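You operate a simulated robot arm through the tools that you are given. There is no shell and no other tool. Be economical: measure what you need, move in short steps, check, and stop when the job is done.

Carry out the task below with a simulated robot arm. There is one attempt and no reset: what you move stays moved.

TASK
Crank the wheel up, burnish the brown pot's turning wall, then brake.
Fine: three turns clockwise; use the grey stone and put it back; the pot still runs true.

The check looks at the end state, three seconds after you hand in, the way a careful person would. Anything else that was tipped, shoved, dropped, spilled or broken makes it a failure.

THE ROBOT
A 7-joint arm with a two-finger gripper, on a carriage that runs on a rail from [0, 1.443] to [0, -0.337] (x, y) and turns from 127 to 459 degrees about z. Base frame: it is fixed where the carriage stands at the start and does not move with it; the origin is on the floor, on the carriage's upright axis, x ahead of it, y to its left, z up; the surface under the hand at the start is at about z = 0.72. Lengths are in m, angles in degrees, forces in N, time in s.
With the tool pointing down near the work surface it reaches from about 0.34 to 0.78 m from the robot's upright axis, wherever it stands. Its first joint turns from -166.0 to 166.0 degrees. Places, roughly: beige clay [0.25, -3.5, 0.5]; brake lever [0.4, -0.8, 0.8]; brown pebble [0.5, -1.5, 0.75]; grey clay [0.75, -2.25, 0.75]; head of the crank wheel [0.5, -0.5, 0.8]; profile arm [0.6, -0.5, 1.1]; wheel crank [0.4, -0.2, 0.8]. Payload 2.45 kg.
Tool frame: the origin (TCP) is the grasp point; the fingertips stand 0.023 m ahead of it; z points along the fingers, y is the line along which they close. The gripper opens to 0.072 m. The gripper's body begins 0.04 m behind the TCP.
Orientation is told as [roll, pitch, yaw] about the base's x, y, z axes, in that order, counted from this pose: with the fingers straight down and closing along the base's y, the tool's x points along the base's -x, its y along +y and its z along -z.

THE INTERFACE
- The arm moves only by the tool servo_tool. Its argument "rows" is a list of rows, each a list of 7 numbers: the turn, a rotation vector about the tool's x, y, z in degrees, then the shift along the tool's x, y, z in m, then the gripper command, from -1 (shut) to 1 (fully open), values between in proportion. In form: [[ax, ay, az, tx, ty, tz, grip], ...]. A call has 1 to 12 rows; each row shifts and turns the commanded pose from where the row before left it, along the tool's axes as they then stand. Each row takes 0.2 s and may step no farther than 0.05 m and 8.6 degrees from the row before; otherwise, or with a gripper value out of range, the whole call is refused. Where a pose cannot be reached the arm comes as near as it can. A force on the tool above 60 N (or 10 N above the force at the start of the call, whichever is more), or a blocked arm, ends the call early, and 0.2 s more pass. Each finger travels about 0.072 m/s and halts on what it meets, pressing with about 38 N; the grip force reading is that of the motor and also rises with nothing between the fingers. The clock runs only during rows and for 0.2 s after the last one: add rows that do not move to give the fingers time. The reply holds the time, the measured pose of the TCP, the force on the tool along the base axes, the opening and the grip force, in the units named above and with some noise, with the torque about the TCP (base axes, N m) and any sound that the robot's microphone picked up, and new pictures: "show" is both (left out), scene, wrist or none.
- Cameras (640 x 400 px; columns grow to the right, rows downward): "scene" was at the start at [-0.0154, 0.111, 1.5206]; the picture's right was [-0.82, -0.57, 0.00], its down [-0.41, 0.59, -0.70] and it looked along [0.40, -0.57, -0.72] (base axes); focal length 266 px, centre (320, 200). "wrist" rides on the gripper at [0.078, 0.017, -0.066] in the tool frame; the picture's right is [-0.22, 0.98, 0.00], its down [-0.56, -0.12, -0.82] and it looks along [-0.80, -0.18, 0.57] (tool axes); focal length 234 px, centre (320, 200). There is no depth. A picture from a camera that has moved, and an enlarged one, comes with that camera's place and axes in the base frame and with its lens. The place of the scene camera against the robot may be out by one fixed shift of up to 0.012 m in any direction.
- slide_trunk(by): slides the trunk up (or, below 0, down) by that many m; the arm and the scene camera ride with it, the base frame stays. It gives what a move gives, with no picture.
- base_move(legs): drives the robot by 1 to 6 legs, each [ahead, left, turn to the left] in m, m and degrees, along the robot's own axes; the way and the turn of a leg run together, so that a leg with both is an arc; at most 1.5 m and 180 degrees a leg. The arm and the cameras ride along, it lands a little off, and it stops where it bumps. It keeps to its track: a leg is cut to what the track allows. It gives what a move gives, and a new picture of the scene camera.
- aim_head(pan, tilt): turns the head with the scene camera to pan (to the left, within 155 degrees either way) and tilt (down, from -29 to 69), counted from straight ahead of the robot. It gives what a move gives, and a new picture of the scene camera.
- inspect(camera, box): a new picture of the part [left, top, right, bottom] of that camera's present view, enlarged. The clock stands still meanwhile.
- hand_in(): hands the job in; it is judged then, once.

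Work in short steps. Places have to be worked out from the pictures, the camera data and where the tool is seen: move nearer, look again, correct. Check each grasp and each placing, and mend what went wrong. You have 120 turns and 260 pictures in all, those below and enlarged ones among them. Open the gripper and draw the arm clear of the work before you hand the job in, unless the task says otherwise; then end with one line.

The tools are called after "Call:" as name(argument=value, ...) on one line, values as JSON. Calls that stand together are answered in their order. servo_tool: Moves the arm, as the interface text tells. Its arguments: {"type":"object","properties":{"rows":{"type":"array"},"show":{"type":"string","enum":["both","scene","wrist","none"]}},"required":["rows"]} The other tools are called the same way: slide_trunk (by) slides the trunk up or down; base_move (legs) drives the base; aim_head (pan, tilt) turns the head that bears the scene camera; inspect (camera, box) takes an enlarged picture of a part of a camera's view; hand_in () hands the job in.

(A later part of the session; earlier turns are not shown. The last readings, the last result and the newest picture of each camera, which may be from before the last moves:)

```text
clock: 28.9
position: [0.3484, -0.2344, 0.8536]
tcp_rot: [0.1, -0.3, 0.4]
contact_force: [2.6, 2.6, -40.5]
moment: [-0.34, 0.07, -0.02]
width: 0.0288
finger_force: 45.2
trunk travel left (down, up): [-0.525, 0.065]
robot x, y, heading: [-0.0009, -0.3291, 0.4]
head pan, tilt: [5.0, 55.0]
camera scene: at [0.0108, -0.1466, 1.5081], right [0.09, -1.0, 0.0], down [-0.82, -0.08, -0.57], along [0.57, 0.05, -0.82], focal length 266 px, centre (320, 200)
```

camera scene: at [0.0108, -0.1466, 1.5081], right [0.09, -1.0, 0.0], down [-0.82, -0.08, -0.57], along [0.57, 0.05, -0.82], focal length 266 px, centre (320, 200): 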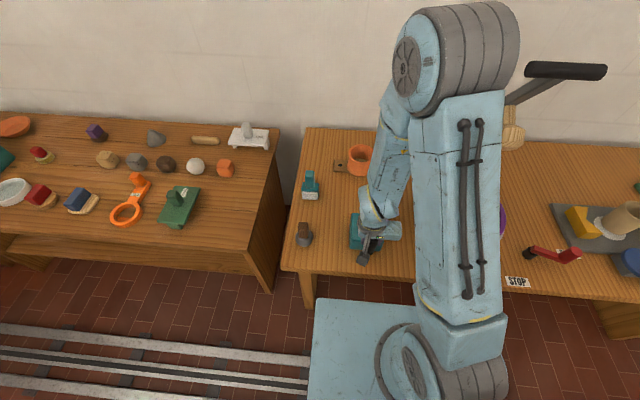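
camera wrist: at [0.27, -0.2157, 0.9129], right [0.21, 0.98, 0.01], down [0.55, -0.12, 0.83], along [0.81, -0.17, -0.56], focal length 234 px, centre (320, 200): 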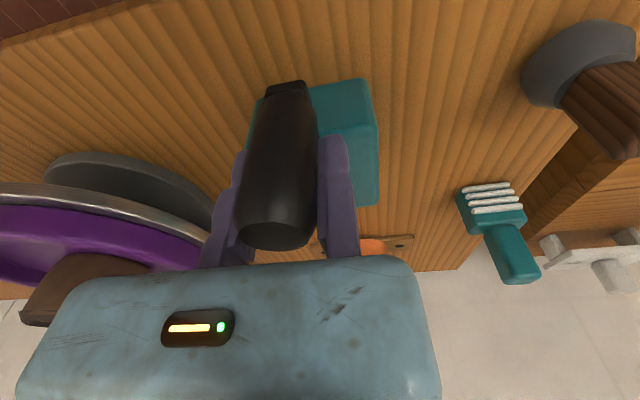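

Second turn went smoothly. Third turn now with z lowered 2 mm.

Call:
servo_tool(rows=[[0, 0, 0, -0.0115, 0.043, 0.002, -1], [0, 0, 0, -0.0315, 0.0315, 0, -1], [0, 0, 0, -0.043, 0.0115, 0, -1], [0, 0, 0, -0.043, -0.0115, 0, -1], [0, 0, 0, -0.0315, -0.0315, 0, -1], [0, 0, 0, -0.0115, -0.043, 0, -1], [0, 0, 0, 0.0115, -0.043, 0, -1], [0, 0, 0, 0.0315, -0.0315, 0, -1], [0, 0, 0, 0.043, -0.0115, 0, -1], [0, 0, 0, 0.043, 0.0115, 0, -1], [0, 0, 0, 0.0315, 0.0315, 0, -1], [0, 0, 0, 0.0115, 0.043, 0, -1]], show="wrist")

```text
clock: 31.5
position: [0.348, -0.2299, 0.8499]
tcp_rot: [0.2, -0.2, 0.4]
contact_force: [-9.5, 1.8, -0.5]
moment: [-1.39, 0.63, -0.17]
width: 0.0287
finger_force: 44.4
trunk travel left (down, up): [-0.525, 0.065]
robot x, y, heading: [0.0001, -0.3308, 0.5]
head pan, tilt: [5.0, 55.0]
camera wrist: at [0.269, -0.2132, 0.9134], right [0.21, 0.98, 0.0], down [0.56, -0.12, 0.82], along [0.8, -0.17, -0.57], focal length 234 px, centre (320, 200)
```

wrist: 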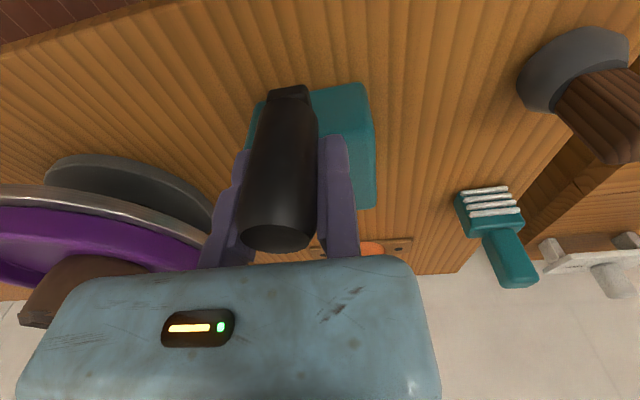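

Three turns done (~1088°). Release, rise, and go above the stone's handle.

Call:
servo_tool(rows=[[0, 0, 0, 0, 0.004, 0, 1], [0, 0, 0, 0, 0, -0.045, 1], [0, 0, 0, 0, 0, -0.04, 1], [0, 0, 0, -0.01, 0.048, 0, 1], [0, 0, 0, -0.01, 0.048, 0, 1], [0, 0, 0, -0.01, 0.049, 0, 1], [0, 0, 0, -0.01, 0.049, 0, 1], [0, 0, 0, 0, 0, 0.045, 1], [0, 0, 0, 0, 0, 0.025, 1]], show="both")

Call:
inspect(camera="wrist", box=[160, 60, 480, 260])

```text
clock: 33.5
position: [0.3873, -0.0331, 0.8657]
tcp_rot: [0.1, -0.4, 0.3]
contact_force: [0.7, 0.2, 0.3]
moment: [0.01, -0.03, 0.0]
width: 0.0718
finger_force: 0.0
trunk travel left (down, up): [-0.525, 0.065]
robot x, y, heading: [0.0041, -0.3305, 0.1]
head pan, tilt: [5.0, 55.0]
camera scene: at [0.0093, -0.1477, 1.5085], right [0.09, -1.0, 0.0], down [-0.82, -0.08, -0.57], along [0.57, 0.05, -0.82], focal length 266 px, centre (320, 200)
camera wrist: at [0.3091, -0.0171, 0.9312], right [0.21, 0.98, 0.0], down [0.55, -0.12, 0.82], along [0.8, -0.17, -0.57], focal length 234 px, centre (320, 200)
```

scene: 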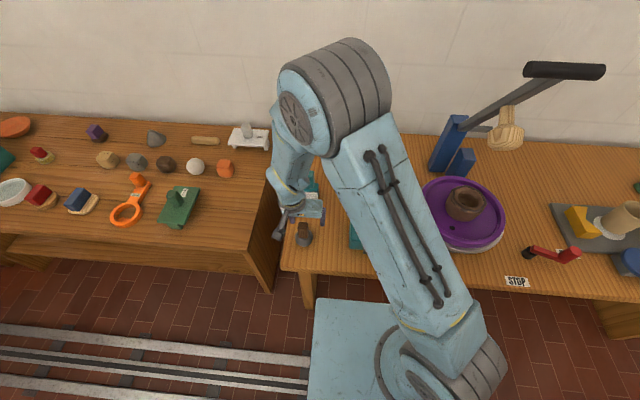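
wrist: 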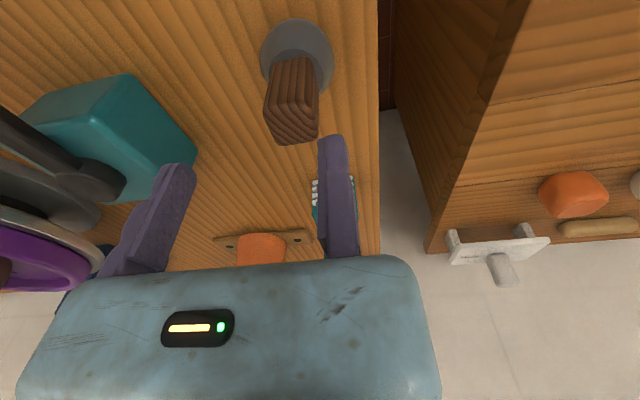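

```text
2.00 times, centred on (320, 160) of wrist
camera zoom: at [0.3091, -0.0171, 0.9312], right [0.21, 0.98, 0.0], down [0.55, -0.12, 0.82], along [0.8, -0.17, -0.57], focal length 468 px, centre (320, 280)
```

zoom: 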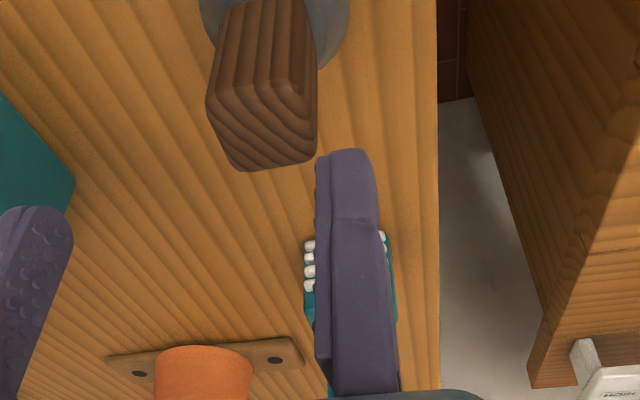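

Handle is between the jaws (fixed jaw ~5 mm clear). Descend to z≈0.805 and close.

Call:
servo_tool(rows=[[0, 0, 0, -0.005, 0, 0.035, 1], [0, 0, 0, 0, 0, 0.026, 1], [0, 0, 0, 0, -0.003, 0, 0.2], [0, 0, 0, 0, 0, 0, -0.5], [0, 0, 0, 0, 0, 0, -1], [0, 0, 0, 0, 0, 0, -1]], show="wrist")

```text
clock: 34.9
position: [0.394, -0.0374, 0.8045]
tcp_rot: [0.2, -0.4, 0.3]
contact_force: [0.2, -0.4, 0.0]
moment: [0.0, -0.02, -0.01]
width: 0.0294
finger_force: 37.9
trunk travel left (down, up): [-0.525, 0.065]
robot x, y, heading: [0.001, -0.3315, 0.3]
head pan, tilt: [5.0, 55.0]
camera wrist: at [0.3149, -0.0214, 0.8688], right [0.21, 0.98, 0.0], down [0.55, -0.12, 0.82], along [0.8, -0.17, -0.57], focal length 234 px, centre (320, 200)
```

wrist: 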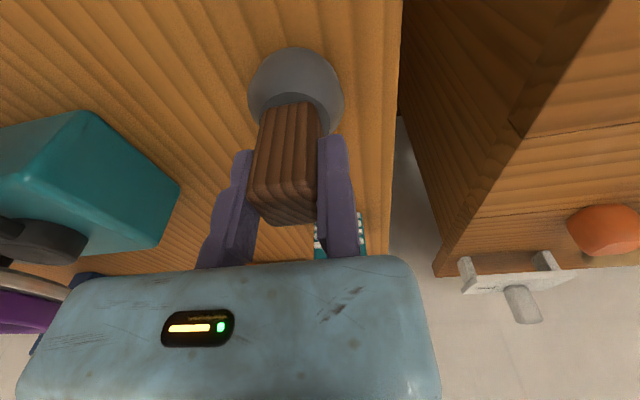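

Stone handle gripped (0.029 m) at TCP (0.394,−0.037,0.8045), which I note for putting it back. The profile roller hangs above the pot (~(0.52,−0.53,1.08)), so I'll tilt the tool 20° to keep the wrist clear. Lift and travel.

Call:
servo_tool(rows=[[0, 0, 0, 0, 0, -0.05, -1], [0, 0, 0, 0, 0, -0.05, -1], [0, 0, 0, 0, 0, -0.05, -1], [0, 0, 0, 0, 0, -0.05, -1], [0, -6.67, 0, 0, -0.049, 0, -1], [0, -6.67, 0, 0, -0.049, 0, -1], [0, -6.66, 0, 0, -0.049, 0, -1], [0, 0, 0, 0, -0.049, 0, -1], [0, 0, 0, 0, -0.049, 0, -1], [0, 0, 0, 0, -0.049, 0, -1], [0, 0, 0, 0, -0.049, 0, -1], [0, 0, 0, 0, -0.049, 0, -1]], show="both")

Call:
inspect(camera="wrist", box=[160, 40, 480, 240])

```text
clock: 37.5
position: [0.3976, -0.4174, 1.007]
tcp_rot: [0.2, -20.4, 2.5]
contact_force: [-2.4, -5.9, -0.5]
moment: [0.34, -0.11, 0.1]
width: 0.0
finger_force: 28.4
trunk travel left (down, up): [-0.525, 0.065]
robot x, y, heading: [0.0007, -0.3282, 0.3]
head pan, tilt: [5.0, 55.0]
camera scene: at [0.0091, -0.148, 1.5085], right [0.09, -1.0, 0.0], down [-0.82, -0.08, -0.57], along [0.57, 0.05, -0.82], focal length 266 px, centre (320, 200)
camera wrist: at [0.3008, -0.4048, 1.0396], right [0.16, 0.98, 0.08], down [0.24, -0.12, 0.96], along [0.96, -0.13, -0.26], focal length 234 px, centre (320, 200)
```

scene: 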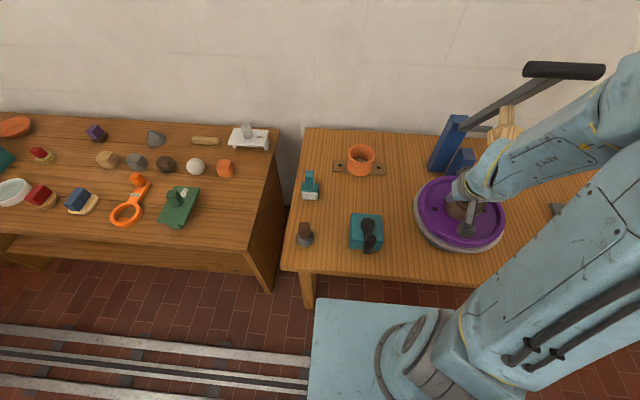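
wrist: 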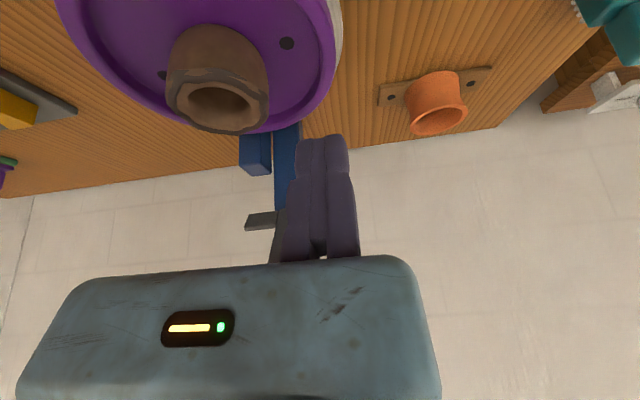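

```text
2.00 times, centred on (320, 140) of wrist
camera zoom: at [0.3008, -0.4048, 1.0396], right [0.16, 0.98, 0.08], down [0.24, -0.12, 0.96], along [0.96, -0.13, -0.26], focal length 468 px, centre (320, 320)
```

zoom: 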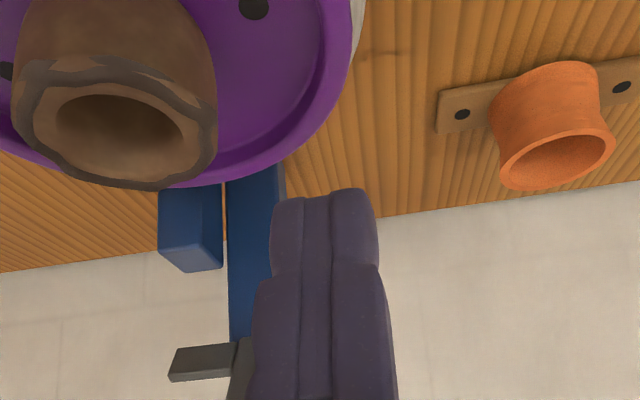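

The stone slipped out and still stands in its place. Also the hand is short of its command with a small sideways force – possibly the forearm touches the profile roller; I look before moving.

Call:
inspect(camera="scene", box=[430, 40, 640, 240])

Call:
inspect(camera="scene", box=[270, 190, 366, 250])

```text
2.00 times, centred on (535, 140) of scene
camera zoom: at [0.0091, -0.148, 1.5085], right [0.09, -1.0, 0.0], down [-0.82, -0.08, -0.57], along [0.57, 0.05, -0.82], focal length 532 px, centre (-110, 320)
```

zoom: 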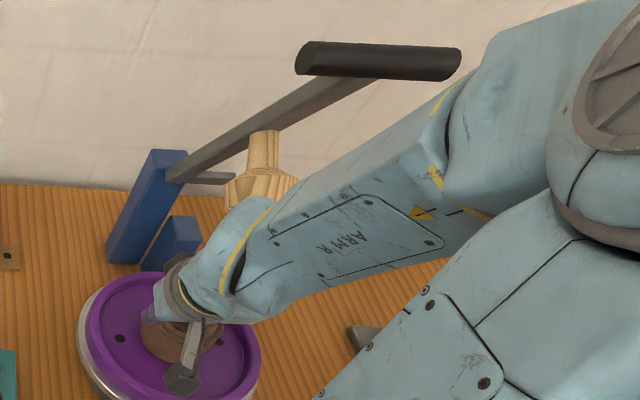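

```text
6.67 times, centred on (318, 220) of scene
camera zoom: at [0.0091, -0.148, 1.5085], right [0.09, -1.0, 0.0], down [-0.82, -0.08, -0.57], along [0.57, 0.05, -0.82], focal length 1775 px, centre (333, 67)
```

zoom: 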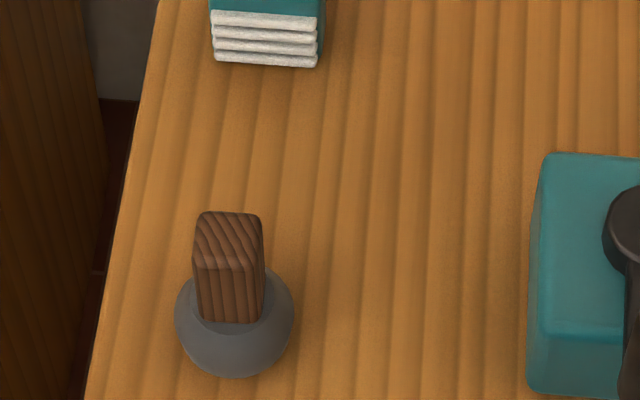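

The profile arm looks unmoved; the stone only shifted ~4 mm. I retrace to the stone, untilting and opening on the way.

Call:
servo_tool(rows=[[0, 0, 0, 0, 0.049, 0, -1], [0, 0, 0, 0, 0.049, 0, -1], [0, 0, 0, 0, 0.049, 0, -1], [0, 0, 0, 0, 0.049, 0, 1], [0, 0, 0, 0, 0.049, 0, 1], [0, 6.67, 0, 0, 0.049, 0, 1], [0, 6.67, 0, 0, 0.049, 0, 1], [0, 6.66, 0, 0, 0.049, 0, 1], [0, 0, 0, 0, 0, 0.045, 1], [0, 0, 0, 0, 0, 0.045, 1], [0, 0, 0, 0, 0, 0.045, 1], [0, 0, 0, 0, 0, 0, 1]], show="both")

Call:
inspect(camera="wrist", box=[160, 60, 480, 260])

```text
clock: 40.1
position: [0.3944, -0.0386, 0.8694]
tcp_rot: [0.2, -0.4, 0.3]
contact_force: [0.7, 1.1, 0.6]
moment: [0.01, 0.01, -0.02]
width: 0.0719
finger_force: 0.1
trunk travel left (down, up): [-0.525, 0.065]
robot x, y, heading: [0.0018, -0.3341, 0.0]
head pan, tilt: [5.0, 55.0]
camera scene: at [0.0095, -0.1474, 1.5084], right [0.09, -1.0, 0.0], down [-0.82, -0.08, -0.57], along [0.57, 0.05, -0.82], focal length 266 px, centre (320, 200)
camera wrist: at [0.3161, -0.0213, 0.934], right [0.21, 0.98, 0.0], down [0.55, -0.12, 0.82], along [0.8, -0.17, -0.57], focal length 234 px, centre (320, 200)
```

scene: 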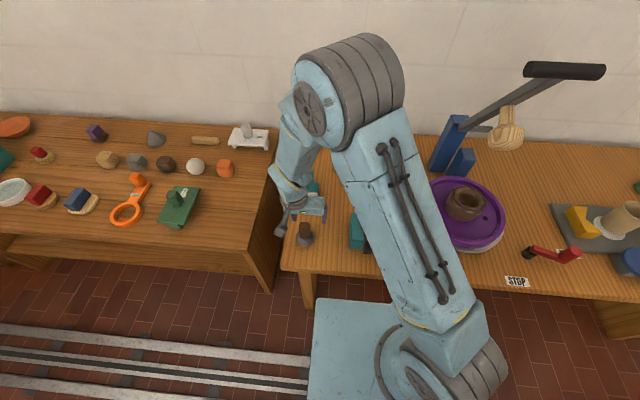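
wrist: 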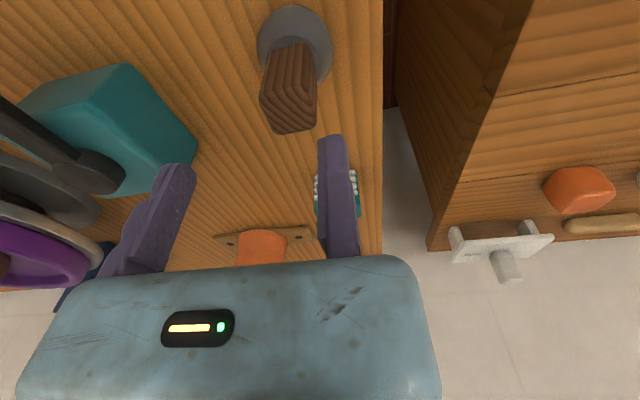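

```text
2.00 times, centred on (320, 160) of wrist
camera zoom: at [0.3161, -0.0213, 0.934], right [0.21, 0.98, 0.0], down [0.55, -0.12, 0.82], along [0.8, -0.17, -0.57], focal length 468 px, centre (320, 280)
```

zoom: 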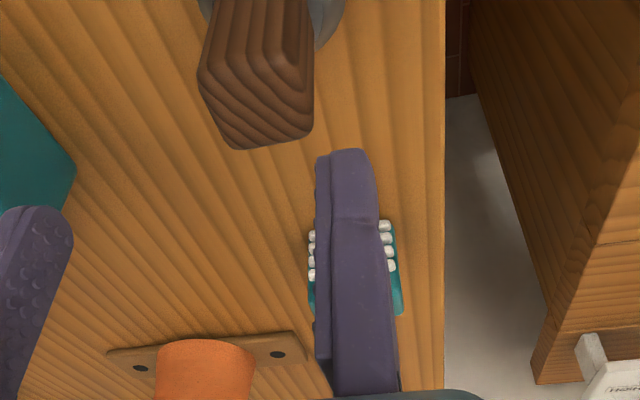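

Wheel hole positions differ, so it's still turning. Descend a bit lower this time, close with longer hold, then lift slowly and check.

Call:
servo_tool(rows=[[0, 0, 0, 0, 0.003, 0.035, 1], [0, 0, 0, 0, 0, 0.034, 1], [0, 0, 0, 0, -0.004, 0, -1], [0, 0, 0, 0, 0, 0, -1], [0, 0, 0, 0, 0, 0, -1], [0, 0, 0, 0, 0, 0, -1], [0, 0, 0, 0, 0, 0, -1], [0, 0, 0, 0, 0, -0.01, -1], [0, 0, 0, 0, 0, -0.02, -1], [0, 0, 0, 0, 0, -0.02, -1]], show="wrist")

```text
clock: 42.3
position: [0.3935, -0.0378, 0.8521]
tcp_rot: [0.2, -0.3, 0.3]
contact_force: [-0.1, -0.2, -1.8]
moment: [0.02, -0.01, 0.0]
width: 0.0291
finger_force: 38.2
trunk travel left (down, up): [-0.525, 0.065]
robot x, y, heading: [0.0005, -0.3293, 0.5]
head pan, tilt: [5.0, 55.0]
camera wrist: at [0.3151, -0.0224, 0.9162], right [0.21, 0.98, 0.0], down [0.55, -0.12, 0.82], along [0.8, -0.17, -0.57], focal length 234 px, centre (320, 200)
```

wrist: 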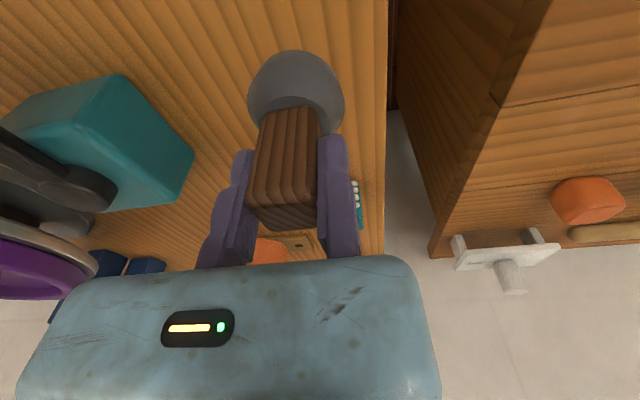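

The stone is lifted and held. I raise it to z≈1.0, then turn the carriage −35° so the arm reaches the pot in a plane clear of the profile arm.

Call:
servo_tool(rows=[[0, 0, 0, 0, 0, -0.03, -1], [0, 0, 0, 0, 0, -0.04, -1], [0, 0, 0, 0, 0, -0.04, -1], [0, -6.67, 0, 0, 0, -0.04, -1], [0, -6.67, 0, 0, 0, 0, -1], [0, -6.66, 0, 0, 0, 0, -1]], show="wrist")

Call:
base_move(legs=[[0, 0, -35]])

```text
clock: 43.7
position: [0.3924, -0.0397, 1.0011]
tcp_rot: [0.2, -20.6, 0.3]
contact_force: [0.2, -1.4, -1.9]
moment: [0.05, 0.02, 0.01]
width: 0.0295
finger_force: 37.6
trunk travel left (down, up): [-0.525, 0.065]
robot x, y, heading: [-0.0012, -0.3292, 0.3]
head pan, tilt: [5.0, 55.0]
camera wrist: at [0.2967, -0.0223, 1.0352], right [0.2, 0.98, 0.08], down [0.24, -0.13, 0.96], along [0.95, -0.17, -0.26], focal length 234 px, centre (320, 200)
```

wrist: 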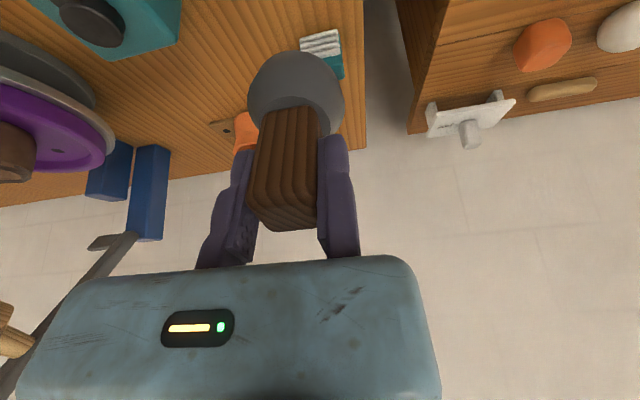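

```text
clock: 45.8
position: [0.4874, -0.3172, 1.0017]
tcp_rot: [0.2, -20.5, -34.6]
contact_force: [0.0, -0.7, -1.8]
moment: [0.05, 0.05, 0.02]
width: 0.0293
finger_force: 37.8
trunk travel left (down, up): [-0.525, 0.065]
robot x, y, heading: [-0.0013, -0.3294, -34.2]
head pan, tilt: [5.0, 55.0]
camera scene: at [0.1166, -0.1882, 1.5085], right [-0.49, -0.87, 0.0], down [-0.71, 0.4, -0.57], along [0.5, -0.28, -0.82], focal length 266 px, centre (320, 200)
```

scene: 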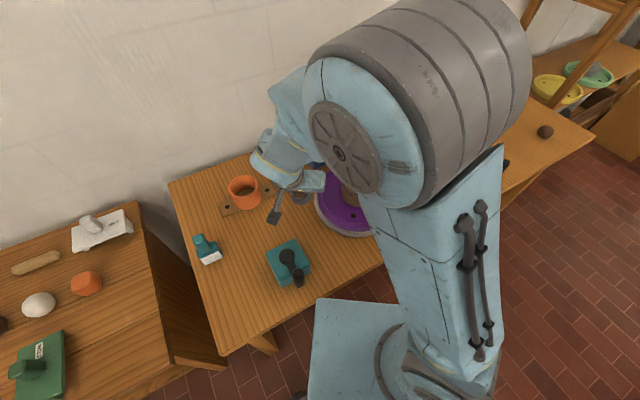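

Stone held. I move tool −y by 0.137 to line up with the pot and look.

Call:
servo_tool(rows=[[0, 0, 0, 0, -0.045, 0, -1], [0, 0, 0, 0, -0.046, 0, -1], [0, 0, 0, 0, -0.046, 0, -1], [0, 0, 0, 0, 0, 0, -1]], show="both")

Call:
inspect(camera="wrist", box=[160, 0, 480, 200])

```text
clock: 46.8
position: [0.409, -0.4279, 1.0005]
tcp_rot: [0.0, -20.4, -34.6]
contact_force: [-0.7, -0.5, -2.0]
moment: [0.04, 0.0, -0.01]
width: 0.0295
finger_force: 38.7
trunk travel left (down, up): [-0.525, 0.065]
robot x, y, heading: [-0.0004, -0.3274, -34.6]
head pan, tilt: [5.0, 55.0]
camera scene: at [0.1162, -0.1885, 1.5085], right [-0.49, -0.87, 0.0], down [-0.71, 0.4, -0.57], along [0.5, -0.28, -0.82], focal length 266 px, centre (320, 200)
camera wrist: at [0.3404, -0.3596, 1.0344], right [0.72, 0.69, 0.08], down [0.12, -0.24, 0.96], along [0.68, -0.69, -0.26], focal length 234 px, centre (320, 200)
```

scene: 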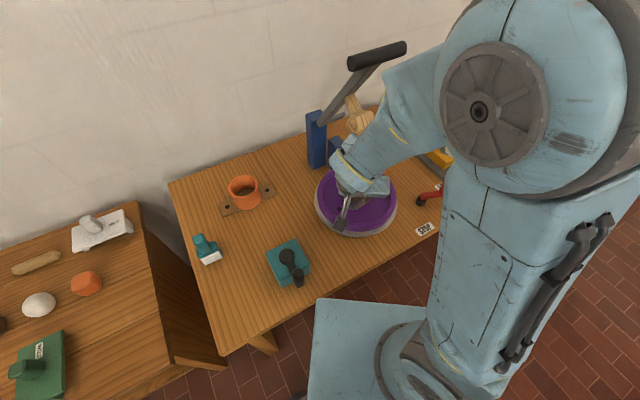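
wrist: 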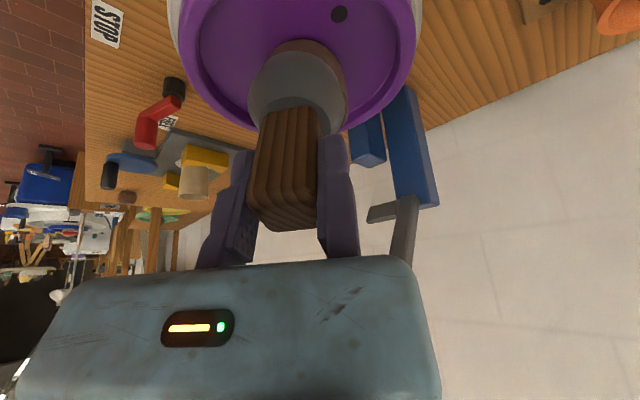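

```text
2.00 times, centred on (320, 100) of wrist
camera zoom: at [0.3404, -0.3596, 1.0344], right [0.72, 0.69, 0.08], down [0.12, -0.24, 0.96], along [0.68, -0.69, -0.26], focal length 468 px, centre (320, 400)
```

zoom: 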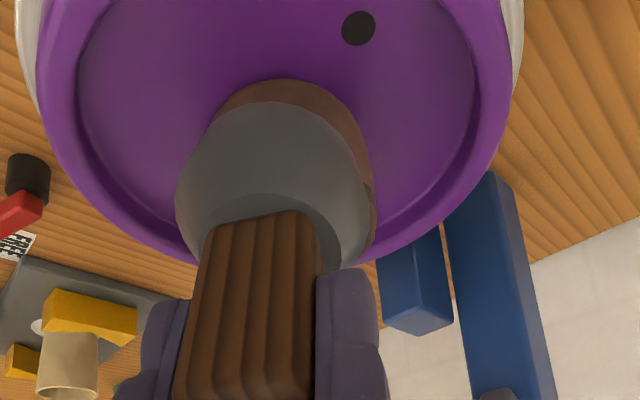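

Stone faces the pot. I descend to pre-contact (≈15 mm gap), bulb centre ≈0.858.

Call:
servo_tool(rows=[[0, 0, 0, 0.0063, -0.0045, 0.0455, -1], [0, 0, 0, 0.0063, -0.0045, 0.0455, -1], [0, 0, 0, 0, 0, 0, -1]], show="both")

Call:
inspect(camera="wrist", box=[160, 0, 480, 200])

Call:
inspect(camera="scene", box=[270, 120, 430, 260])

```text
clock: 47.6
position: [0.4234, -0.4462, 0.9112]
tcp_rot: [0.0, -20.5, -34.7]
contact_force: [6.6, -16.7, 6.1]
moment: [-1.29, -0.4, 0.19]
width: 0.0297
finger_force: 38.3
trunk travel left (down, up): [-0.525, 0.065]
robot x, y, heading: [-0.0009, -0.3335, -34.8]
head pan, tilt: [5.0, 55.0]
camera scene: at [0.1171, -0.1882, 1.5085], right [-0.49, -0.87, 0.0], down [-0.71, 0.4, -0.57], along [0.5, -0.28, -0.82], focal length 266 px, centre (320, 200)
camera wrist: at [0.3539, -0.3785, 0.9452], right [0.72, 0.69, 0.08], down [0.12, -0.24, 0.96], along [0.68, -0.69, -0.26], focal length 234 px, centre (320, 200)
```

scene: 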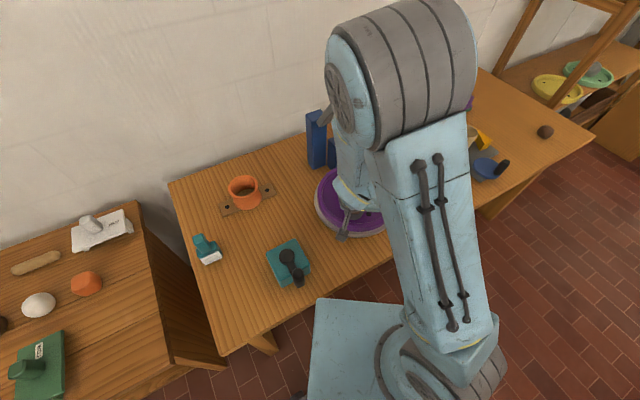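
wrist: 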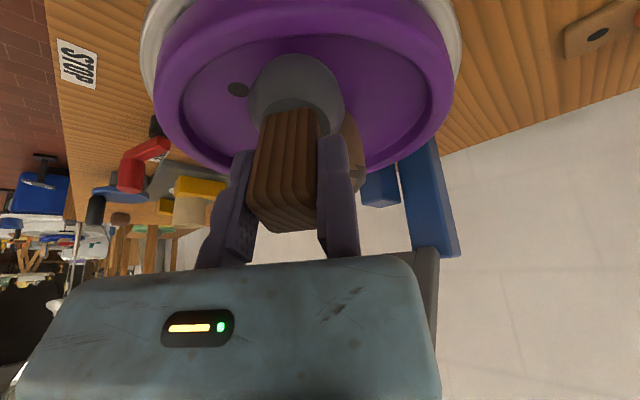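

```text
2.00 times, centred on (320, 100) of wrist
camera zoom: at [0.3539, -0.3785, 0.9452], right [0.72, 0.69, 0.08], down [0.12, -0.24, 0.96], along [0.68, -0.69, -0.26], focal length 468 px, centre (320, 400)
```

zoom: 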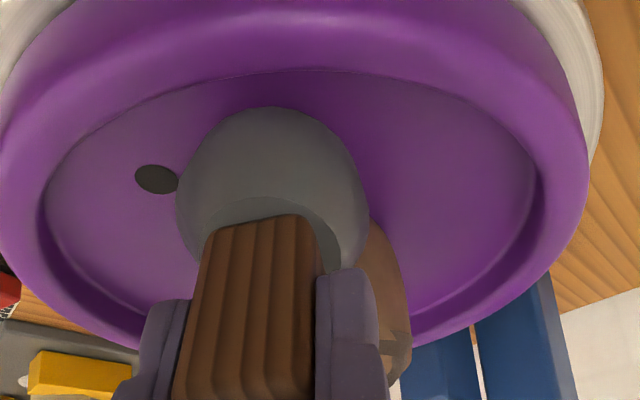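

```text
2.86 times, centred on (350, 190) of scene
camera zoom: at [0.1171, -0.1882, 1.5085], right [-0.49, -0.87, 0.0], down [-0.71, 0.4, -0.57], along [0.5, -0.28, -0.82], focal length 761 px, centre (234, 229)
```

zoom: 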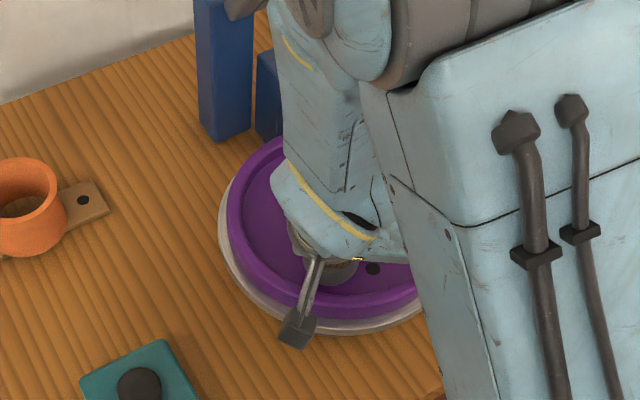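

The moment fits the bulb touching the disc's raised inner rim (dragging), not the pot. I ease up 4 mm and 10 mm forward toward the pot.

Call:
servo_tool(rows=[[0, 0, 0, -0.007, 0, -0.0016, -1], [0, 0, 0, -0.0038, 0, 0.0014, -1]], show="wrist")

Call:
inspect(camera="wrist", box=[160, 0, 480, 200])

```text
clock: 48.2
position: [0.4296, -0.4515, 0.9152]
tcp_rot: [0.1, -20.3, -34.7]
contact_force: [-9.7, 8.9, 0.0]
moment: [1.03, 1.39, -0.09]
width: 0.0298
finger_force: 37.3
trunk travel left (down, up): [-0.525, 0.065]
robot x, y, heading: [0.0022, -0.33, -34.5]
head pan, tilt: [5.0, 55.0]
camera wrist: at [0.3591, -0.3841, 0.9489], right [0.72, 0.69, 0.08], down [0.13, -0.24, 0.96], along [0.68, -0.69, -0.26], focal length 234 px, centre (320, 200)
```

wrist: 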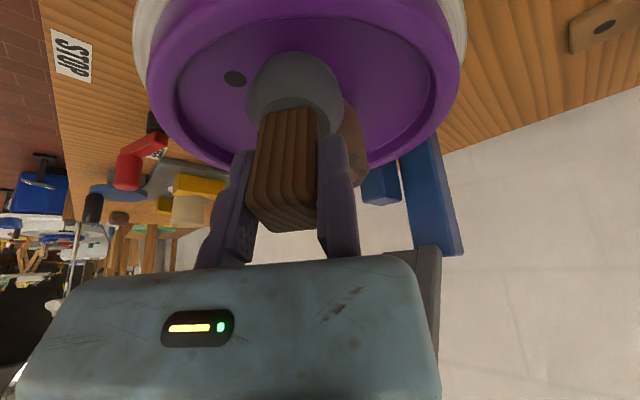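

```text
2.00 times, centred on (320, 100) of wrist
camera zoom: at [0.3591, -0.3841, 0.9489], right [0.72, 0.69, 0.08], down [0.13, -0.24, 0.96], along [0.68, -0.69, -0.26], focal length 468 px, centre (320, 400)
```

zoom: 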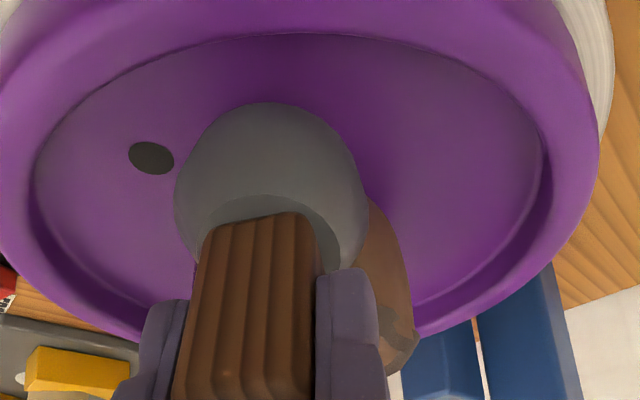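

Contact with the pot (≈13 N), but the disc hole hasn't moved between pictures: the wheel appears halted. I back off a few mm and check whether it still turns.

Call:
servo_tool(rows=[[0, 0, 0, 0.0047, 0, -0.0017, -1]], show="wrist")

Call:
servo_tool(rows=[[0, 0, 0, 0, 0, 0, -1]], show="wrist")

```text
clock: 48.6
position: [0.4273, -0.4496, 0.9146]
tcp_rot: [0.3, -20.5, -34.7]
contact_force: [0.3, 0.8, -2.6]
moment: [0.04, 0.03, 0.0]
width: 0.0292
finger_force: 38.2
trunk travel left (down, up): [-0.525, 0.065]
robot x, y, heading: [-0.001, -0.3307, -34.7]
head pan, tilt: [5.0, 55.0]
camera wrist: at [0.3576, -0.3815, 0.9494], right [0.72, 0.69, 0.08], down [0.12, -0.24, 0.96], along [0.68, -0.68, -0.26], focal length 234 px, centre (320, 200)
```

wrist: 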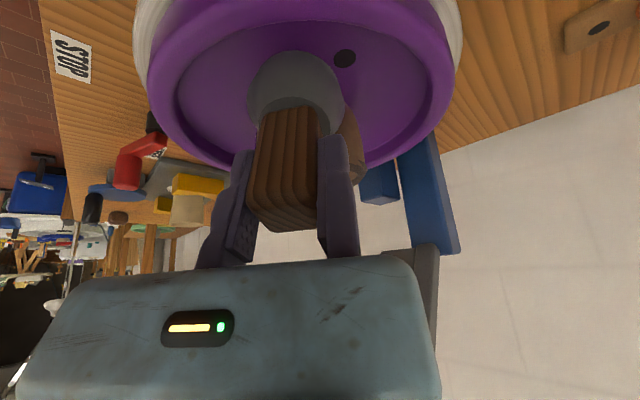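

```text
clock: 49.0
position: [0.4273, -0.4498, 0.9159]
tcp_rot: [0.0, -20.4, -34.6]
contact_force: [0.0, 0.2, -2.1]
moment: [0.05, 0.04, 0.02]
width: 0.0293
finger_force: 37.6
trunk travel left (down, up): [-0.525, 0.065]
robot x, y, heading: [-0.0033, -0.3308, -34.4]
head pan, tilt: [5.0, 55.0]
camera wrist: at [0.357, -0.3814, 0.9493], right [0.72, 0.69, 0.08], down [0.12, -0.24, 0.96], along [0.68, -0.69, -0.26], focal length 234 px, centre (320, 200)
```

wrist: 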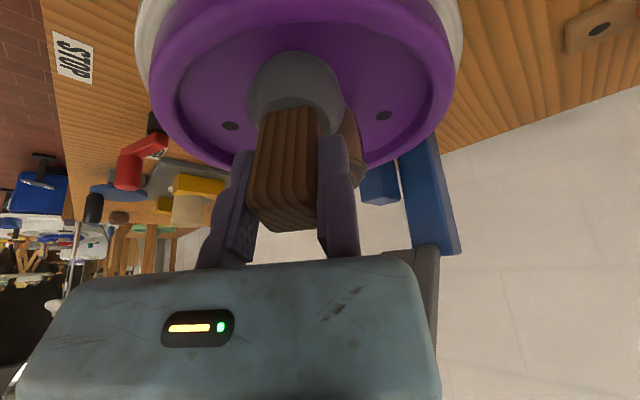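

The wheel still spins freely. Now press lightly (3.5 mm forward) and read the force.

Call:
servo_tool(rows=[[0, 0, 0, -0.0033, 0, 0.0012, -1], [0, 0, 0, 0, 0, 0, -1]], show="wrist")

```text
clock: 49.6
position: [0.4296, -0.4523, 0.9168]
tcp_rot: [0.1, -20.5, -34.6]
contact_force: [-4.3, 2.5, -0.6]
moment: [0.18, 0.53, -0.22]
width: 0.0294
finger_force: 38.4
trunk travel left (down, up): [-0.525, 0.065]
robot x, y, heading: [-0.0004, -0.327, -34.6]
head pan, tilt: [5.0, 55.0]
camera wrist: at [0.3599, -0.3835, 0.9494], right [0.72, 0.69, 0.08], down [0.12, -0.24, 0.96], along [0.68, -0.69, -0.26], focal length 234 px, centre (320, 200)
```

wrist: 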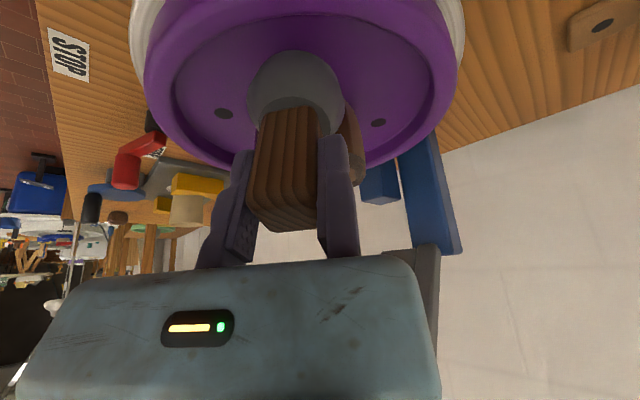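

Contact at ~5 N. Hold for a second and check the wheel still turns.

Call:
servo_tool(rows=[[0, 0, 0, 0, 0, 0, -1], [0, 0, 0, 0, 0, 0, -1], [0, 0, 0, 0, 0, 0, -1], [0, 0, 0, 0, 0, 0, -1]], show="wrist")

Call:
servo_tool(rows=[[0, 0, 0, 0, 0, 0, -1]], show="wrist")

```text
clock: 50.6
position: [0.4284, -0.4522, 0.9162]
tcp_rot: [0.0, -20.4, -34.6]
contact_force: [0.1, 0.2, -2.1]
moment: [0.1, 0.03, 0.01]
width: 0.0293
finger_force: 38.1
trunk travel left (down, up): [-0.525, 0.065]
robot x, y, heading: [-0.0002, -0.3296, -34.4]
head pan, tilt: [5.0, 55.0]
camera wrist: at [0.3597, -0.3835, 0.9493], right [0.72, 0.69, 0.08], down [0.12, -0.24, 0.96], along [0.68, -0.69, -0.26], focal length 234 px, centre (320, 200)
```

wrist: 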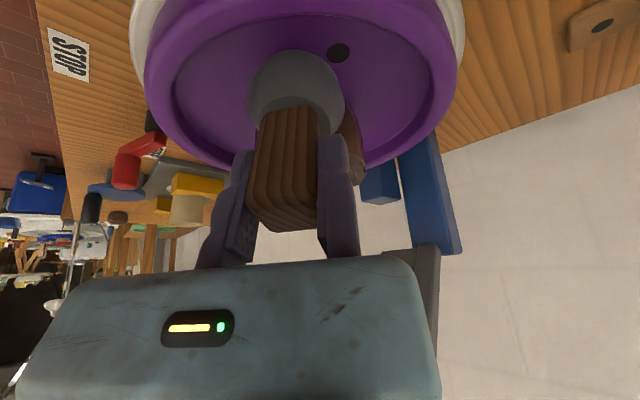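

```text
clock: 51.0
position: [0.4287, -0.4509, 0.9161]
tcp_rot: [0.0, -20.5, -34.6]
contact_force: [-6.1, 1.7, -1.2]
moment: [0.13, 0.38, -0.21]
width: 0.0294
finger_force: 38.0
trunk travel left (down, up): [-0.525, 0.065]
robot x, y, heading: [-0.0034, -0.3316, -34.5]
head pan, tilt: [5.0, 55.0]
camera wrist: at [0.3601, -0.3835, 0.9494], right [0.72, 0.69, 0.08], down [0.12, -0.24, 0.96], along [0.68, -0.69, -0.26], focal length 234 px, centre (320, 200)
```

wrist: 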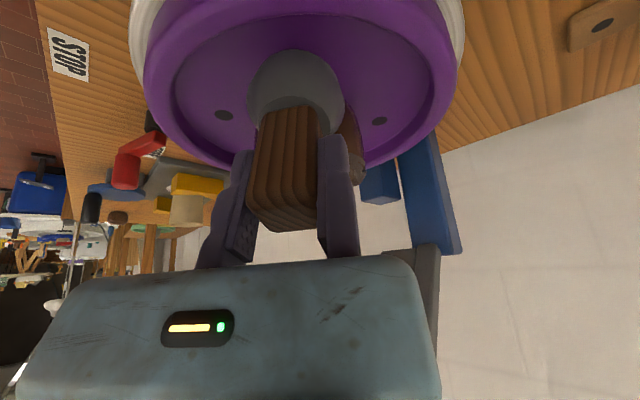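

Contact is intermittent over a revolution. I press 1 mm more and hold.

Call:
servo_tool(rows=[[0, 0, 0, -0.001, 0, 0.0003, -1], [0, 0, 0, 0, 0, 0, -1], [0, 0, 0, 0, 0, 0, -1]], show="none")

Call:
servo_tool(rows=[[0, 0, 0, 0, 0, 0, -1], [0, 0, 0, 0, 0, 0, -1]], show="none")

Call:
servo_tool(rows=[[0, 0, 0, 0, 0, 0, -1], [0, 0, 0, 0, 0, 0, -1]], show="wrist")

Call:
servo_tool(rows=[[0, 0, 0, 0, 0, 0, -1]], show="wrist")

```text
clock: 51.8
position: [0.4295, -0.4521, 0.914]
tcp_rot: [0.1, -20.3, -34.7]
contact_force: [-15.4, 5.1, -0.4]
moment: [0.32, 1.05, -0.53]
width: 0.0291
finger_force: 38.1
trunk travel left (down, up): [-0.525, 0.065]
robot x, y, heading: [0.0032, -0.3316, -34.6]
head pan, tilt: [5.0, 55.0]
```

```text
clock: 52.4
position: [0.4284, -0.4528, 0.9159]
tcp_rot: [0.0, -20.4, -34.7]
contact_force: [-18.0, 4.0, -2.2]
moment: [0.24, 1.12, -0.63]
width: 0.0292
finger_force: 37.7
trunk travel left (down, up): [-0.525, 0.065]
robot x, y, heading: [-0.0012, -0.3352, -34.8]
head pan, tilt: [5.0, 55.0]
```

```text
clock: 53.0
position: [0.4299, -0.4528, 0.9159]
tcp_rot: [0.0, -20.4, -34.6]
contact_force: [-9.3, 3.9, -2.2]
moment: [0.26, 0.66, -0.31]
width: 0.0294
finger_force: 37.8
trunk travel left (down, up): [-0.525, 0.065]
robot x, y, heading: [-0.0008, -0.3302, -34.4]
head pan, tilt: [5.0, 55.0]
camera wrist: at [0.3607, -0.3845, 0.9491], right [0.72, 0.69, 0.08], down [0.12, -0.24, 0.96], along [0.68, -0.69, -0.26], focal length 234 px, centre (320, 200)
```

wrist: 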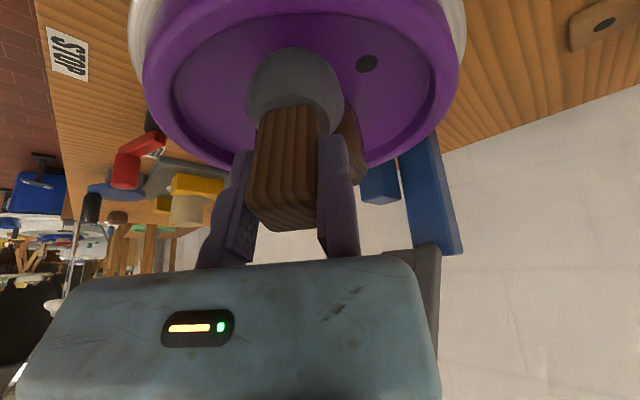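

```text
clock: 53.4
position: [0.4282, -0.4526, 0.9158]
tcp_rot: [0.1, -20.2, -34.8]
contact_force: [-8.2, 5.5, -2.5]
moment: [0.48, 0.29, -0.05]
width: 0.0294
finger_force: 37.6
trunk travel left (down, up): [-0.525, 0.065]
robot x, y, heading: [0.0012, -0.3299, -34.9]
head pan, tilt: [5.0, 55.0]
camera wrist: at [0.3596, -0.3844, 0.9488], right [0.72, 0.69, 0.08], down [0.13, -0.24, 0.96], along [0.68, -0.69, -0.26], focal length 234 px, centre (320, 200)
```

wrist: 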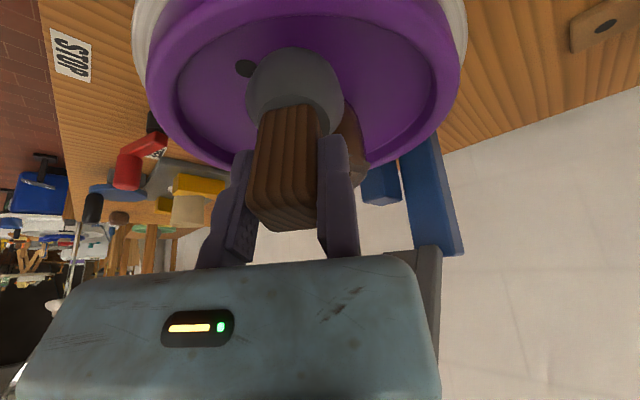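

Contact steady (8–18 N) and the wheel still turns. I ease 0.5 mm and hold ~2.5 s more to burnish fully.

Call:
servo_tool(rows=[[0, 0, 0, 0.0005, 0, -0.0002, -1], [0, 0, 0, 0, 0, 0, -1], [0, 0, 0, 0, 0, 0, -1], [0, 0, 0, 0, 0, 0, -1], [0, 0, 0, 0, 0, 0, -1], [0, 0, 0, 0, 0, 0, -1]], show="wrist")

Call:
servo_tool(rows=[[0, 0, 0, 0, 0, 0, -1], [0, 0, 0, 0, 0, 0, -1], [0, 0, 0, 0, 0, 0, -1], [0, 0, 0, 0, 0, 0, -1]], show="wrist")

Call:
inspect(camera="wrist", box=[160, 0, 480, 200])

```text
clock: 54.8
position: [0.4295, -0.4528, 0.9169]
tcp_rot: [0.2, -20.4, -34.6]
contact_force: [0.2, -0.1, -1.5]
moment: [0.0, 0.03, 0.03]
width: 0.0293
finger_force: 38.3
trunk travel left (down, up): [-0.525, 0.065]
robot x, y, heading: [0.0023, -0.3333, -34.5]
head pan, tilt: [5.0, 55.0]
camera wrist: at [0.3607, -0.3845, 0.9492], right [0.72, 0.69, 0.08], down [0.12, -0.24, 0.96], along [0.68, -0.69, -0.26], focal length 234 px, centre (320, 200)
```

wrist: 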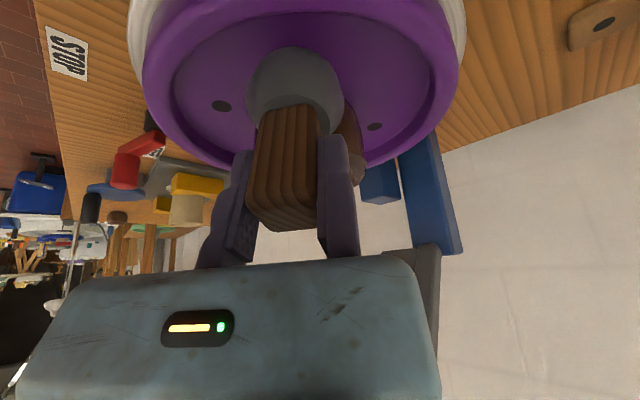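

```text
clock: 55.8
position: [0.4292, -0.4523, 0.9149]
tcp_rot: [0.2, -20.3, -34.7]
contact_force: [-1.6, 0.3, -3.1]
moment: [0.05, -0.09, 0.0]
width: 0.0293
finger_force: 38.5
trunk travel left (down, up): [-0.525, 0.065]
robot x, y, heading: [-0.001, -0.3275, -34.6]
head pan, tilt: [5.0, 55.0]
camera wrist: at [0.3597, -0.3844, 0.9488], right [0.72, 0.69, 0.08], down [0.13, -0.24, 0.96], along [0.68, -0.69, -0.26], focal length 234 px, centre (320, 200)
```

wrist: 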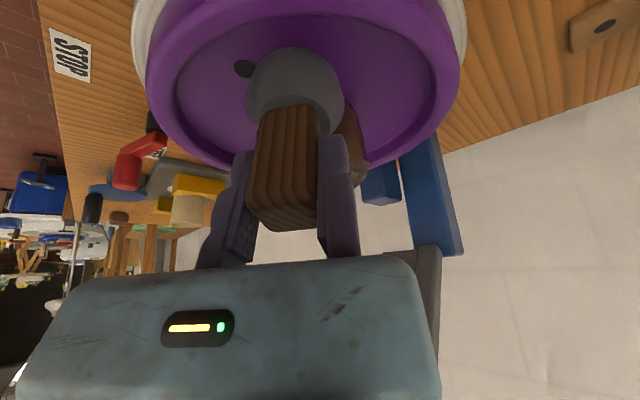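

```text
2.00 times, centred on (320, 100) of wrist
camera zoom: at [0.3597, -0.3844, 0.9488], right [0.72, 0.69, 0.08], down [0.13, -0.24, 0.96], along [0.68, -0.69, -0.26], focal length 468 px, centre (320, 400)
```

zoom: 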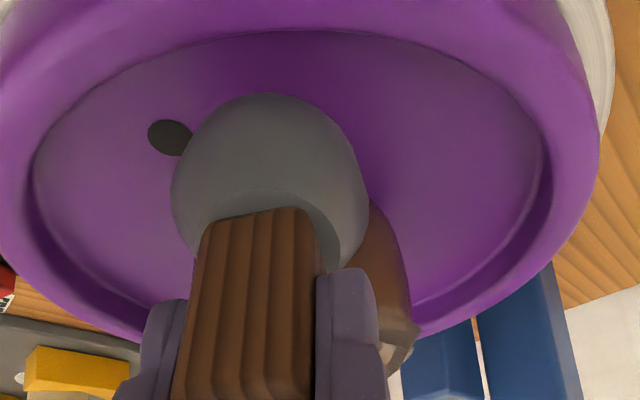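

Contact is now light; I press 1 mm again for ~2.4 s.

Call:
servo_tool(rows=[[0, 0, 0, -0.001, 0, 0.0003, -1], [0, 0, 0, 0, 0, 0, -1], [0, 0, 0, 0, 0, 0, -1], [0, 0, 0, 0, 0, 0, -1], [0, 0, 0, 0, 0, 0, -1], [0, 0, 0, 0, 0, 0, -1]], show="none")

Call:
servo_tool(rows=[[0, 0, 0, 0, 0, 0, -1], [0, 0, 0, 0, 0, 0, -1], [0, 0, 0, 0, 0, 0, -1], [0, 0, 0, 0, 0, 0, -1], [0, 0, 0, 0, 0, 0, -1]], show="wrist")

Call:
inspect(camera="wrist", box=[160, 0, 480, 200])

```text
clock: 57.2
position: [0.4318, -0.453, 0.9147]
tcp_rot: [0.1, -20.4, -34.6]
contact_force: [-12.3, 4.7, -2.8]
moment: [0.33, 0.75, -0.31]
width: 0.0294
finger_force: 38.0
trunk travel left (down, up): [-0.525, 0.065]
robot x, y, heading: [0.0008, -0.3329, -34.2]
head pan, tilt: [5.0, 55.0]
```

```text
clock: 58.4
position: [0.4304, -0.4529, 0.9158]
tcp_rot: [0.1, -20.5, -34.7]
contact_force: [-8.9, 3.0, -2.4]
moment: [0.29, 0.53, -0.23]
width: 0.0293
finger_force: 38.1
trunk travel left (down, up): [-0.525, 0.065]
robot x, y, heading: [-0.0016, -0.3348, -34.7]
head pan, tilt: [5.0, 55.0]
camera wrist: at [0.3617, -0.3851, 0.9489], right [0.72, 0.69, 0.08], down [0.12, -0.24, 0.96], along [0.68, -0.68, -0.26], focal length 234 px, centre (320, 200)
```

wrist: 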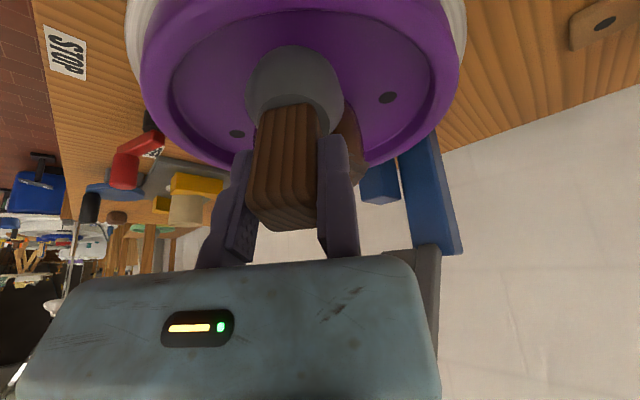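

```text
2.00 times, centred on (320, 100) of wrist
camera zoom: at [0.3617, -0.3851, 0.9489], right [0.72, 0.69, 0.08], down [0.12, -0.24, 0.96], along [0.68, -0.68, -0.26], focal length 468 px, centre (320, 400)
```

zoom: 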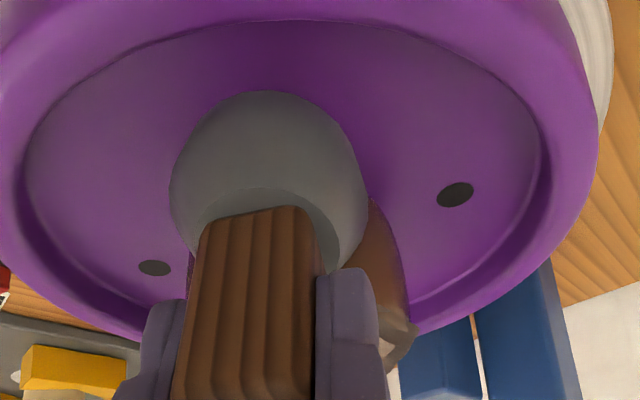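

The wall shows a polished reddish band. Retreat: a little back, then straight up, and look at the pot.

Call:
servo_tool(rows=[[0, 0, 0, 0.0012, 0, -0.0111, -1], [0, 0, 0, -0.0157, 0, -0.0422, -1], [0, 0, 0, -0.0157, 0, -0.0422, -1], [0, 0, 0, 0, 0.045, 0, -1], [0, 0, 0, 0, 0.045, 0, -1], [0, 0, 0, 0, 0.045, 0, -1]], show="both")

Call:
inspect(camera="wrist", box=[0, 0, 320, 200])

```text
clock: 59.8
position: [0.5039, -0.34, 1.0155]
tcp_rot: [0.1, -20.4, -34.6]
contact_force: [-0.3, 0.1, -2.2]
moment: [0.01, 0.04, 0.0]
width: 0.0292
finger_force: 37.8
trunk travel left (down, up): [-0.525, 0.065]
robot x, y, heading: [0.0014, -0.3327, -34.5]
head pan, tilt: [5.0, 55.0]
camera scene: at [0.1164, -0.1881, 1.5085], right [-0.49, -0.87, 0.0], down [-0.71, 0.4, -0.57], along [0.5, -0.28, -0.82], focal length 266 px, centre (320, 200)
camera wrist: at [0.4337, -0.2714, 1.0486], right [0.72, 0.69, 0.08], down [0.12, -0.24, 0.96], along [0.68, -0.69, -0.26], focal length 234 px, centre (320, 200)
```

scene: 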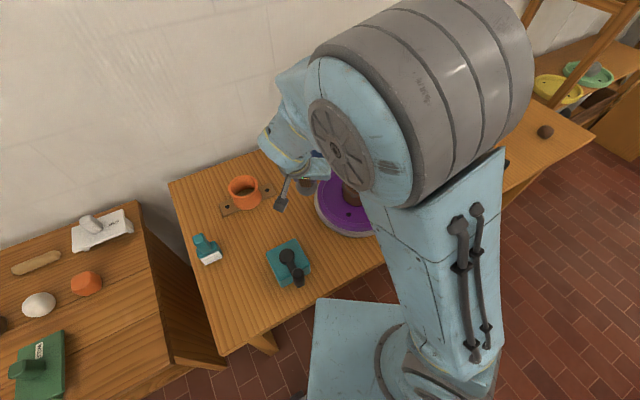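
wrist: 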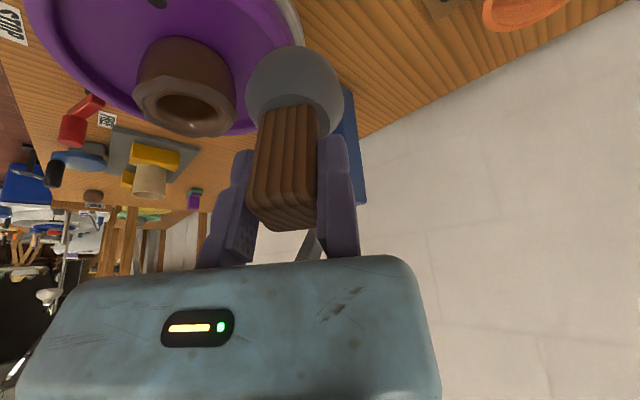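

```text
2.00 times, centred on (160, 100) of wrist
camera zoom: at [0.4337, -0.2714, 1.0486], right [0.72, 0.69, 0.08], down [0.12, -0.24, 0.96], along [0.68, -0.69, -0.26], focal length 468 px, centre (640, 400)
```

zoom: 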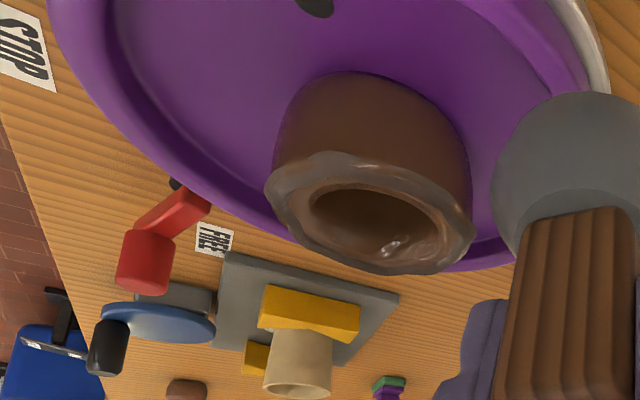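

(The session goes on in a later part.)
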